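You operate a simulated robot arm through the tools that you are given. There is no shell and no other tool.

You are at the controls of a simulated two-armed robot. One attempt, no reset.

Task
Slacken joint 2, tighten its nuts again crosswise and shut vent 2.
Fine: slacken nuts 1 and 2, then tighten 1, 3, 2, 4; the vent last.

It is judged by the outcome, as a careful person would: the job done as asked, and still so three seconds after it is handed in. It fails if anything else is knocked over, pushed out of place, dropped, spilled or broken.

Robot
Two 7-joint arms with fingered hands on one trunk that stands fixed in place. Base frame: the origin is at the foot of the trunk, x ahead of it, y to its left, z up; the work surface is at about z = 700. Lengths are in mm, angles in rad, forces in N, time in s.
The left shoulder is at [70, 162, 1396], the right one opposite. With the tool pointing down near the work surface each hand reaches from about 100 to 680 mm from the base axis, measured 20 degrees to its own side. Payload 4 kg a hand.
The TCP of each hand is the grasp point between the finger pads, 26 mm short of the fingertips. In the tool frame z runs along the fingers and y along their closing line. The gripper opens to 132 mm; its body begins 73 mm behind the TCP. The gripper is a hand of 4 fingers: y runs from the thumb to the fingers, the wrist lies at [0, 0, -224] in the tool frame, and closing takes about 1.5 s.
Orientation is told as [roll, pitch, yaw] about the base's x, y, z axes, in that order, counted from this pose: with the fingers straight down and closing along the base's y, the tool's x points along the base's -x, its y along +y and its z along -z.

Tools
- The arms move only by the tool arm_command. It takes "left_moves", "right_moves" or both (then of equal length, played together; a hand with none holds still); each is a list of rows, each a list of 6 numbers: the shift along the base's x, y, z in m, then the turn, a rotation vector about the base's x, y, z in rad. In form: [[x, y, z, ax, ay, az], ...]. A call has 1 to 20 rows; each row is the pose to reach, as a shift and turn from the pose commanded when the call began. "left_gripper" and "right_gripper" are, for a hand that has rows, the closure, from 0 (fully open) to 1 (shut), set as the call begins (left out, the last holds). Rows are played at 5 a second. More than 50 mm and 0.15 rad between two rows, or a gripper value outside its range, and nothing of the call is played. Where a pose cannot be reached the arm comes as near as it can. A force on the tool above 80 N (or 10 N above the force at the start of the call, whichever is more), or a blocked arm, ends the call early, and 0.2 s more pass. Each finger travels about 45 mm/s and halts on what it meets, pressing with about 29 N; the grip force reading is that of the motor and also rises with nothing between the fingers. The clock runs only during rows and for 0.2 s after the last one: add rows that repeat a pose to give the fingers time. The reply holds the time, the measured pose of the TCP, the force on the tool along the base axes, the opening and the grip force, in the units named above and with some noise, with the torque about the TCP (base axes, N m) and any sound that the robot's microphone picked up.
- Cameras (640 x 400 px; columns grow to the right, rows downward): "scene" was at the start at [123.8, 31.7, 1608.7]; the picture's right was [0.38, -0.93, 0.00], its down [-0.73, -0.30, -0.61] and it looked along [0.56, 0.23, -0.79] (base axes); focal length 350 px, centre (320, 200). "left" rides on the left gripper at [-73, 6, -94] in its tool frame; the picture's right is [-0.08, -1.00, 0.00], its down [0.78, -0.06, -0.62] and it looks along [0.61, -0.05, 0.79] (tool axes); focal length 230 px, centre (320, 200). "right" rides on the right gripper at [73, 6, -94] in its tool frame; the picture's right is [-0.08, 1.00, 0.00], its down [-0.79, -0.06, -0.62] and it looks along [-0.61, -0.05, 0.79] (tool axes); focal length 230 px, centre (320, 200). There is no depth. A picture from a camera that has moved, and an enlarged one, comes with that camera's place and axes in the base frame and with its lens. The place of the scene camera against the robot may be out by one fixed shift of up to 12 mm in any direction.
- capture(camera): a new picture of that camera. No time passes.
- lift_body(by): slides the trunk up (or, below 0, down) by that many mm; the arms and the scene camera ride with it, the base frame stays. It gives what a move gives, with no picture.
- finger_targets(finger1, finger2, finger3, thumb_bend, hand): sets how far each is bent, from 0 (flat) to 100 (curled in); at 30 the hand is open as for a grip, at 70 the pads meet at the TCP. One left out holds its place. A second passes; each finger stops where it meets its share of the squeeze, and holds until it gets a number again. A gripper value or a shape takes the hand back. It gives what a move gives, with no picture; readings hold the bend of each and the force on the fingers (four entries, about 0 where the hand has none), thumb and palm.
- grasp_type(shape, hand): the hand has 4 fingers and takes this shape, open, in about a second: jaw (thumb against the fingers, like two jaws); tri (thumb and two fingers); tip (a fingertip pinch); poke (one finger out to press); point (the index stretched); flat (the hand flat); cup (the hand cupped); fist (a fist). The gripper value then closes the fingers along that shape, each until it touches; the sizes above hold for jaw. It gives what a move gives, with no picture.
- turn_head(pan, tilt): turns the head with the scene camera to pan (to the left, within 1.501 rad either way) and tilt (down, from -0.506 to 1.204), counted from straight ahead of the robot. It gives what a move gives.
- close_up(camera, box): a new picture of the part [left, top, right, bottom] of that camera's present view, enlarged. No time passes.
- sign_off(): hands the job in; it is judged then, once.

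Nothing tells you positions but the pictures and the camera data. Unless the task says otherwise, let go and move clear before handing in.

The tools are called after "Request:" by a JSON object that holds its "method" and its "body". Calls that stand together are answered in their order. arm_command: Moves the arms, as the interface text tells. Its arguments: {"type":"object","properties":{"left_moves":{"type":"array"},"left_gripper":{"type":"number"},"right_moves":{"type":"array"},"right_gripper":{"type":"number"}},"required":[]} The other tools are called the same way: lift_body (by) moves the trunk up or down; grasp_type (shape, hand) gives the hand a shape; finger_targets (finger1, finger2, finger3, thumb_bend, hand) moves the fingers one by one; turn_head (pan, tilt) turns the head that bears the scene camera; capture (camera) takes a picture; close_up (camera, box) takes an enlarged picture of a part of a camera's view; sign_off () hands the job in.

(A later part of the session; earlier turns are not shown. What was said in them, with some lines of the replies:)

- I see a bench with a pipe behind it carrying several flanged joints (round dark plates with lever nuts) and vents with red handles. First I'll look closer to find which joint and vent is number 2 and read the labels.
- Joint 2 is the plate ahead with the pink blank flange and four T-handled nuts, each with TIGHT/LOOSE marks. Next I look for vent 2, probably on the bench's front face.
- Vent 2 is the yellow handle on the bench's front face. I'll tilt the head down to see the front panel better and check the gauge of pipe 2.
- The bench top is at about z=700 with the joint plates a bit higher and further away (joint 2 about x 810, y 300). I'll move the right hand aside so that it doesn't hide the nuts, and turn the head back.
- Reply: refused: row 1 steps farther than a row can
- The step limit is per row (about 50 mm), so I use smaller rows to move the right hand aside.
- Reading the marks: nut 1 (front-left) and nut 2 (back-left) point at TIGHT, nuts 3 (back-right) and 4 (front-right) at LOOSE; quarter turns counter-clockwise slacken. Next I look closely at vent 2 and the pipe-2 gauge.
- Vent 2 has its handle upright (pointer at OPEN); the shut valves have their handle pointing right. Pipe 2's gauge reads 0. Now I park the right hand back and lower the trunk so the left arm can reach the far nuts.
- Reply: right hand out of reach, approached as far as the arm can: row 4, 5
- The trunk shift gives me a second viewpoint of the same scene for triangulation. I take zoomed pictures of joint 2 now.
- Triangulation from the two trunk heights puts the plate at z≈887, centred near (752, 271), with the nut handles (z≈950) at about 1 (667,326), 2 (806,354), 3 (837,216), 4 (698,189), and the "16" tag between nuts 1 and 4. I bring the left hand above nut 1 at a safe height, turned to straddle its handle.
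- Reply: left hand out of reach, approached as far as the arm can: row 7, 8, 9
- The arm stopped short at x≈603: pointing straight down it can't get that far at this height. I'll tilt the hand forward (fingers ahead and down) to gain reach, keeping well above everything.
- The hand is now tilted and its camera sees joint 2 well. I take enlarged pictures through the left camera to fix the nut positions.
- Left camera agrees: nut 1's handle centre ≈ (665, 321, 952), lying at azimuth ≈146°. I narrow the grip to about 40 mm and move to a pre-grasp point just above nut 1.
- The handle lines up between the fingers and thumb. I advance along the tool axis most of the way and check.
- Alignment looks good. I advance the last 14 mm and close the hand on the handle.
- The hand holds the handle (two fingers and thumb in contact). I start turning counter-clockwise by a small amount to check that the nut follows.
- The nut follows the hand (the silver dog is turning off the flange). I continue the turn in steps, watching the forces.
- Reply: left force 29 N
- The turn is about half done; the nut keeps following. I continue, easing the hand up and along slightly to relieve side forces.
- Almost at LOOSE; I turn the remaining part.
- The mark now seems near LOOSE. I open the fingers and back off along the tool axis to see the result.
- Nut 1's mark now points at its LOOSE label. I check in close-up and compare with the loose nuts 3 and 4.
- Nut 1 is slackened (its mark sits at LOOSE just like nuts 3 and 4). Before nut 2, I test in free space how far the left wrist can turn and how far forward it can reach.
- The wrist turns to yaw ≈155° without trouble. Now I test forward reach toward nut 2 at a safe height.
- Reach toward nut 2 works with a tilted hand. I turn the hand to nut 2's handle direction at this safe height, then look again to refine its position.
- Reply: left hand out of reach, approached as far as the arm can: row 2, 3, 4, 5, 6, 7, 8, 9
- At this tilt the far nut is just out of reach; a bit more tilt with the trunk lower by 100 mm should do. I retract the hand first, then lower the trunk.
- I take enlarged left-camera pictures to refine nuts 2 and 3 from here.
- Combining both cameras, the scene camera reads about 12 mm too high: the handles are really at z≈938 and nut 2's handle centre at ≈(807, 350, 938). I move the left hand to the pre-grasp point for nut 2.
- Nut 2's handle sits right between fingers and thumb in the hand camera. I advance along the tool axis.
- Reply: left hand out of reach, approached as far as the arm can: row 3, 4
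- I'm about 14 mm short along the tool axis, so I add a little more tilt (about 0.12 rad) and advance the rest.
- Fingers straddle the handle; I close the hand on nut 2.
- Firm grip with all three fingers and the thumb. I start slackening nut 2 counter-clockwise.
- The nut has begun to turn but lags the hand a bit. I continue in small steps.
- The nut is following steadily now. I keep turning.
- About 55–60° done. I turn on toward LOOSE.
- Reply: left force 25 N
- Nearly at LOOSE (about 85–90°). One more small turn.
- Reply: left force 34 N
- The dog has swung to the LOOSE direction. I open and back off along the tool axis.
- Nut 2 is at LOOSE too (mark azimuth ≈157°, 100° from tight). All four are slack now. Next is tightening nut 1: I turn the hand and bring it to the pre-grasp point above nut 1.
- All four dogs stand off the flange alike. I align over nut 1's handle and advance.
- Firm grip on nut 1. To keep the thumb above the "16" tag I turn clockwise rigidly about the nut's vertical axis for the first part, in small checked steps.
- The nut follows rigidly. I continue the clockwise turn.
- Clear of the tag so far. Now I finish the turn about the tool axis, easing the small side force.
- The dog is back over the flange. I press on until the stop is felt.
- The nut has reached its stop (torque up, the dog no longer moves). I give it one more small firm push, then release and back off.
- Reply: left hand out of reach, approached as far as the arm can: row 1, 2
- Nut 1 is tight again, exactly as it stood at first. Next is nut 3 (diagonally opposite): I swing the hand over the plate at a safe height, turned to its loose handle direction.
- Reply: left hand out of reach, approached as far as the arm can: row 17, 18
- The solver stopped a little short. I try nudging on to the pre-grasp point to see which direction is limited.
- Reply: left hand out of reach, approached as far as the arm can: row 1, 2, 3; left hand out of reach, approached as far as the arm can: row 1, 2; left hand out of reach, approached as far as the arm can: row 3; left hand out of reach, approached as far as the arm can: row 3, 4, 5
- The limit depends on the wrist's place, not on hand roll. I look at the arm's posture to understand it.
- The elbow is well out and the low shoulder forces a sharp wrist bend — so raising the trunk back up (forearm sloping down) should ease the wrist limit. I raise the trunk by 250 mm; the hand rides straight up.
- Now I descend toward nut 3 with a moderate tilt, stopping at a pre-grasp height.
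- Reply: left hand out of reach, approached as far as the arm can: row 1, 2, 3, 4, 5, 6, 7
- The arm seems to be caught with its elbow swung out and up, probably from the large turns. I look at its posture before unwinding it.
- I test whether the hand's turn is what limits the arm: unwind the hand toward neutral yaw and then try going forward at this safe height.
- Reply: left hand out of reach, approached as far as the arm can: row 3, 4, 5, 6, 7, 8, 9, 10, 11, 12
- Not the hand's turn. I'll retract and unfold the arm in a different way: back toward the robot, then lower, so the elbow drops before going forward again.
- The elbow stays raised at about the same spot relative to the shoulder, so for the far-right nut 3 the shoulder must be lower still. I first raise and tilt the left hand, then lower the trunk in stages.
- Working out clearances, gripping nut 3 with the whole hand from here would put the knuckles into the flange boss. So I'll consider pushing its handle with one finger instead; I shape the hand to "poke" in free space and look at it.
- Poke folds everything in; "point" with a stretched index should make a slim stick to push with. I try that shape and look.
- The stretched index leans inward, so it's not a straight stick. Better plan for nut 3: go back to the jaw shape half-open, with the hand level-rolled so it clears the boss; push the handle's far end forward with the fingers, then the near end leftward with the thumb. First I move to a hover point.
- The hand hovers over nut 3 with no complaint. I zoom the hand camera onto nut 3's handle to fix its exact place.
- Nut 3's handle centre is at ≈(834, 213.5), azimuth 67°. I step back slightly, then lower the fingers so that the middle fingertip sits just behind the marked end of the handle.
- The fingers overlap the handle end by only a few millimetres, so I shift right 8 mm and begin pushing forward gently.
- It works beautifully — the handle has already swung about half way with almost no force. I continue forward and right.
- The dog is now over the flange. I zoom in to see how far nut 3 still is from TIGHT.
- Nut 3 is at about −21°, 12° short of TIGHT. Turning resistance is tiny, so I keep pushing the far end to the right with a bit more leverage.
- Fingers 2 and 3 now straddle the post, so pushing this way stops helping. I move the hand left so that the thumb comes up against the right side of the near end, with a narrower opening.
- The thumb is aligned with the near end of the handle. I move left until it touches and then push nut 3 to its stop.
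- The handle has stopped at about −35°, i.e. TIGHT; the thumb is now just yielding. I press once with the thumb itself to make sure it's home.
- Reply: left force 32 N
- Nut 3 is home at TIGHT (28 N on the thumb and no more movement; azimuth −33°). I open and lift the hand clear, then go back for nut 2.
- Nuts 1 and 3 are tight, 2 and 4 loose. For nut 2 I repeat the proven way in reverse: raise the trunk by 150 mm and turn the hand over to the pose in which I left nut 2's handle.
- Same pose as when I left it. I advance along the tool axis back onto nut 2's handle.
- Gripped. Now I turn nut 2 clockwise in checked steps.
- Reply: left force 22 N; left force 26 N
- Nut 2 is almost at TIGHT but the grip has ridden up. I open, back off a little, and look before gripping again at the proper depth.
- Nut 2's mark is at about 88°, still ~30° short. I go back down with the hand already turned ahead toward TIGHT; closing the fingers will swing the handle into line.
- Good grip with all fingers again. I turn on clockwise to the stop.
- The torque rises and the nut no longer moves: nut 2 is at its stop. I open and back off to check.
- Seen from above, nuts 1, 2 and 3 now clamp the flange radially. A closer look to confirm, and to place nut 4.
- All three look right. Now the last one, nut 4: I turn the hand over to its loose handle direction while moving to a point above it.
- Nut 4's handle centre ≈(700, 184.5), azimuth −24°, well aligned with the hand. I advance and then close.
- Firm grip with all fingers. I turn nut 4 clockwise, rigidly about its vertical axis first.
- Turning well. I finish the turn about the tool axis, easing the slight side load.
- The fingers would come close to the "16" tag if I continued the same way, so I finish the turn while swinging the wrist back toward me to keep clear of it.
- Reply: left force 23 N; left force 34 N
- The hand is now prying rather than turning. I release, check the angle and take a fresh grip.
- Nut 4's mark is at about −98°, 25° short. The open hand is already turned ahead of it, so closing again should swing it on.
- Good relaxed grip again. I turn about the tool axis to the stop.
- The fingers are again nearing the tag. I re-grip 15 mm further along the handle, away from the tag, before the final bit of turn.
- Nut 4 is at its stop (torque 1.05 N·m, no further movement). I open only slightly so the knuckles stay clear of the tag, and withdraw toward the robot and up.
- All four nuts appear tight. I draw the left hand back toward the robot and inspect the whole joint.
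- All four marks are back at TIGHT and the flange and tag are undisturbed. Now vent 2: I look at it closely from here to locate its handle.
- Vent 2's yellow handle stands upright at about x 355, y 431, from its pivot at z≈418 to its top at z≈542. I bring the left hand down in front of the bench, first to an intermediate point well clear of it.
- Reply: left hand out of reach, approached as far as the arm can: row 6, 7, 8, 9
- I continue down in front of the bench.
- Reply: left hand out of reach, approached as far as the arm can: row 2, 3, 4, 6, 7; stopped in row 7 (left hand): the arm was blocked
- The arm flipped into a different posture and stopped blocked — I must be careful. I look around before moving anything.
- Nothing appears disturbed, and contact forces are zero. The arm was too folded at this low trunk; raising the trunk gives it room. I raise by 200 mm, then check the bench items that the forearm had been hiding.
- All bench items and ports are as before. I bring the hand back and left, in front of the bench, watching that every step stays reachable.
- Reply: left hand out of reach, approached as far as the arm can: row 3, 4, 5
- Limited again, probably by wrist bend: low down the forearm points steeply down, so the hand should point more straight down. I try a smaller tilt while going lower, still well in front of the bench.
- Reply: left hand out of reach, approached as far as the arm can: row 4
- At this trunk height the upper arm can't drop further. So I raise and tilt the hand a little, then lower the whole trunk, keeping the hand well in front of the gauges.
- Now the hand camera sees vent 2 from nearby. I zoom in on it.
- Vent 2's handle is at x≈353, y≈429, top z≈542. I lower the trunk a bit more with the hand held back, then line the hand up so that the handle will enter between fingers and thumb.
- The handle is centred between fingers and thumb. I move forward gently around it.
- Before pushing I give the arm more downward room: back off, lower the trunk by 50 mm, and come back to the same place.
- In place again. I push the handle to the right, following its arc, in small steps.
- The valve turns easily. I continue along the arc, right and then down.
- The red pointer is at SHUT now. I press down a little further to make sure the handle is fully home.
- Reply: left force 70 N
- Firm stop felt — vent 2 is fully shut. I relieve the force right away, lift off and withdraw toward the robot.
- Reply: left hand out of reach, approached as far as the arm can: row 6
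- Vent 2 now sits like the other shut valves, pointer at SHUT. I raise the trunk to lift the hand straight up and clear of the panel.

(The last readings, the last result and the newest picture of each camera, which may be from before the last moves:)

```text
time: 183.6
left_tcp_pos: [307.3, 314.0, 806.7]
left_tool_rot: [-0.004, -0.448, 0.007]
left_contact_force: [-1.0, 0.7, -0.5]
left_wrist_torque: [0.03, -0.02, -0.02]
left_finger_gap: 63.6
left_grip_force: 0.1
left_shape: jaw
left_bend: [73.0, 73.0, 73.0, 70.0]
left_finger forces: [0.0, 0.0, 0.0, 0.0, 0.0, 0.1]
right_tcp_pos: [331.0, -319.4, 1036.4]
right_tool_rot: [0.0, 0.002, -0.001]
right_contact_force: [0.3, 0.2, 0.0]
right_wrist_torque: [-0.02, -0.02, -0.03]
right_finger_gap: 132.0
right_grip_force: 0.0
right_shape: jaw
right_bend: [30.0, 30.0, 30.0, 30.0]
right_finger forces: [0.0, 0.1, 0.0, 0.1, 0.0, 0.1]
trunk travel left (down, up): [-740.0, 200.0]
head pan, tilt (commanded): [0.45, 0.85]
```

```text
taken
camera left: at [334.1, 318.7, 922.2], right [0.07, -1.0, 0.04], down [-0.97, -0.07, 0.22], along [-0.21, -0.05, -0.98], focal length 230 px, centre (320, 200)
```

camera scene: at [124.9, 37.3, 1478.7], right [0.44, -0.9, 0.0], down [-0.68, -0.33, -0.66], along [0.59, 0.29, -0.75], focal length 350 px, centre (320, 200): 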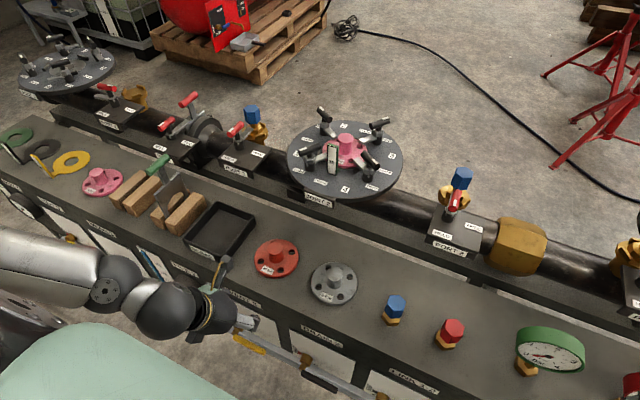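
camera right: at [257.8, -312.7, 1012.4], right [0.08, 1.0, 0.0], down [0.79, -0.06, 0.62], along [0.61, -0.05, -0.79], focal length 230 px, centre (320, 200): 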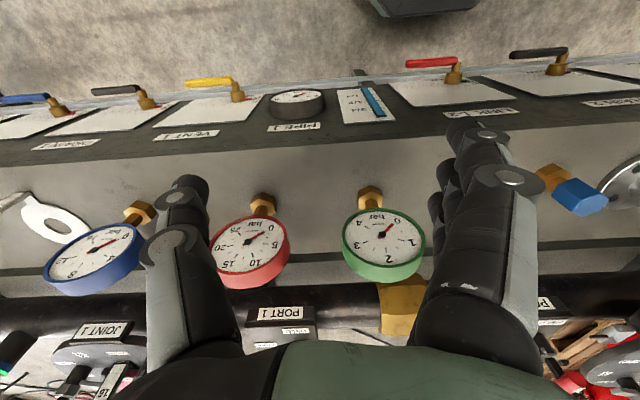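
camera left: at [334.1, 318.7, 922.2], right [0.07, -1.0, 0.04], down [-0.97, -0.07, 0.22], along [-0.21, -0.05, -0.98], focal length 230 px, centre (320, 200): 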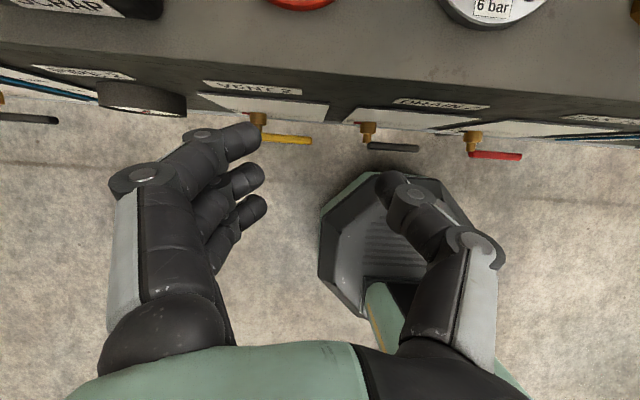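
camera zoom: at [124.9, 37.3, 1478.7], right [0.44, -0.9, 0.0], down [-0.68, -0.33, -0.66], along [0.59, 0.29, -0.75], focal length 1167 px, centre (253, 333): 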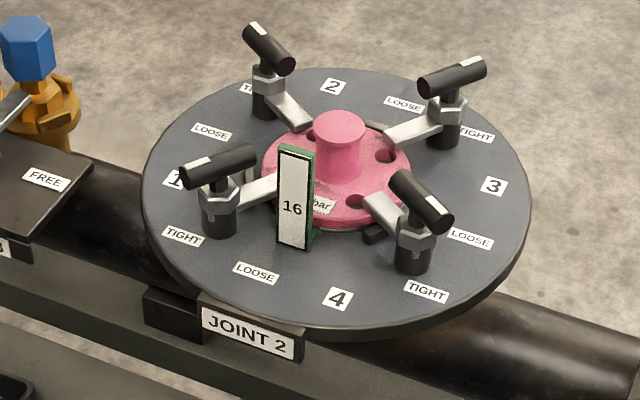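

Everything stands as it should from here. A last close check of the four nuts and vent 2 before handing in.

Request:
{"method": "close_up", "body": {"camera": "scene", "box": [310, 100, 360, 140]}}

Request:
{"method": "close_up", "body": {"camera": "scene", "box": [355, 110, 405, 150]}}

Request:
{"method": "close_up", "body": {"camera": "scene", "box": [345, 140, 405, 190]}}

Request:
{"method": "close_up", "body": {"camera": "scene", "box": [220, 290, 350, 390]}}

Request:
{"method": "close_up", "body": {"camera": "left", "box": [80, 60, 440, 180]}}

```text
10.00 times, centred on (335, 120) of scene
camera zoom: at [124.9, 37.3, 1478.7], right [0.44, -0.9, 0.0], down [-0.68, -0.33, -0.66], along [0.59, 0.29, -0.75], focal length 3501 px, centre (170, 1000)
```

zoom: 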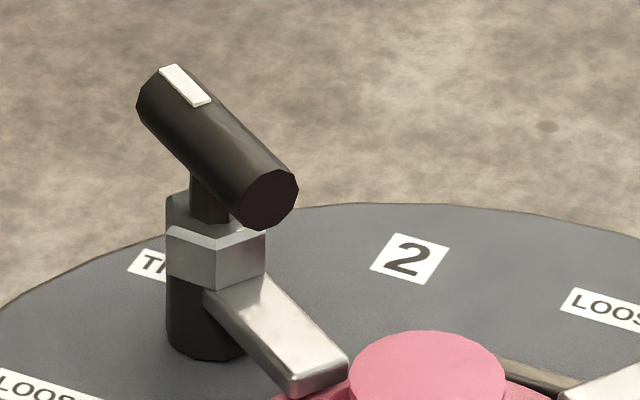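

```text
10.00 times, centred on (380, 130) of scene
camera zoom: at [124.9, 37.3, 1478.7], right [0.44, -0.9, 0.0], down [-0.68, -0.33, -0.66], along [0.59, 0.29, -0.75], focal length 3501 px, centre (-280, 900)
```

zoom: 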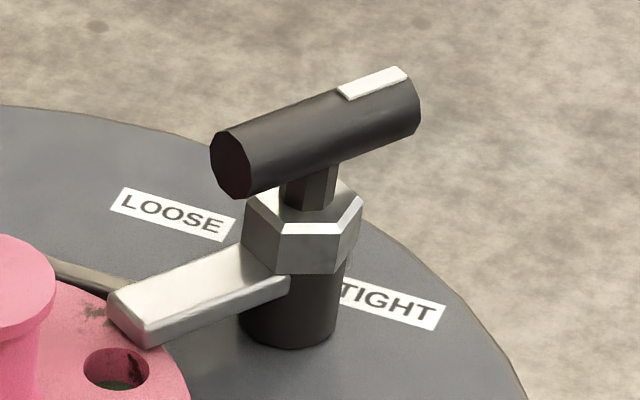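

```text
8.00 times, centred on (375, 165) of scene
camera zoom: at [124.9, 37.3, 1478.7], right [0.44, -0.9, 0.0], down [-0.68, -0.33, -0.66], along [0.59, 0.29, -0.75], focal length 2801 px, centre (-120, 480)
```

zoom: 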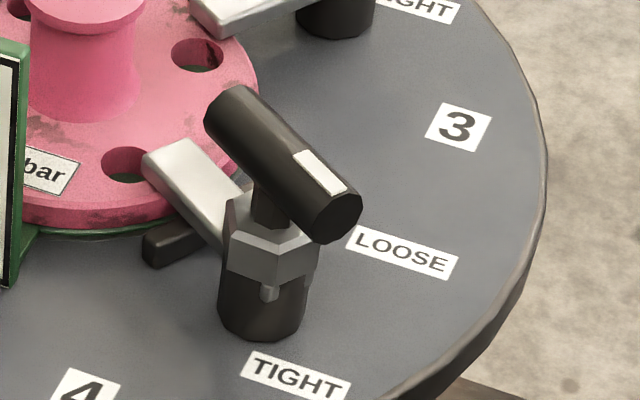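

```text
4.00 times, centred on (285, 340) of scene
camera zoom: at [124.9, 37.3, 1478.7], right [0.44, -0.9, 0.0], down [-0.68, -0.33, -0.66], along [0.59, 0.29, -0.75], focal length 1400 px, centre (460, -360)
```

zoom: 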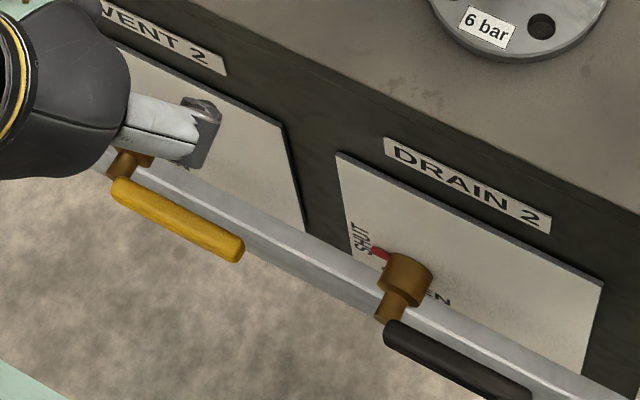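

```text
1.78 times, centred on (260, 120) of left
camera zoom: at [334.1, 318.7, 922.2], right [0.07, -1.0, 0.04], down [-0.97, -0.07, 0.22], along [-0.21, -0.05, -0.98], focal length 409 px, centre (427, 342)
```

zoom: 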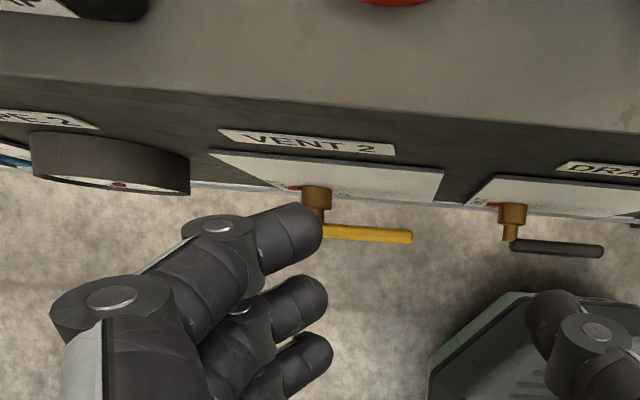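

All four nuts point at TIGHT (nut 2 at the same angle as when it was first tight), the flange and tag are undisturbed. Vent 2's handle lies across with its pointer at SHUT, like the other shut valves, and both hands are clear. I hand the job in.

Request:
{"method": "sign_off", "body": {}}

```text
The job is handed in.
```

The job is handed in, and I saw nothing knocked over or moved. The joint's blank flange and the "16" tag stand as they were.

- **Slackening:** I slackened nuts 1 and 2 of joint 2. Nuts 3 and 4 were already loose.
- **Tightening:** I tightened the nuts in the order 1, 3, 2, 4, pushing each one until it stopped moving. All four marks point at TIGHT, and nut 2 sits at the same angle as when it was first tight.
- **Vent 2:** I shut it last. Its handle turned to a firm stop, and the pointer is at SHUT like the other shut valves.

While I was reaching for vent 2, the left arm swung into a different posture over the bench and stopped. I checked afterwards and nothing had been touched.

Both hands are clear of the rig.
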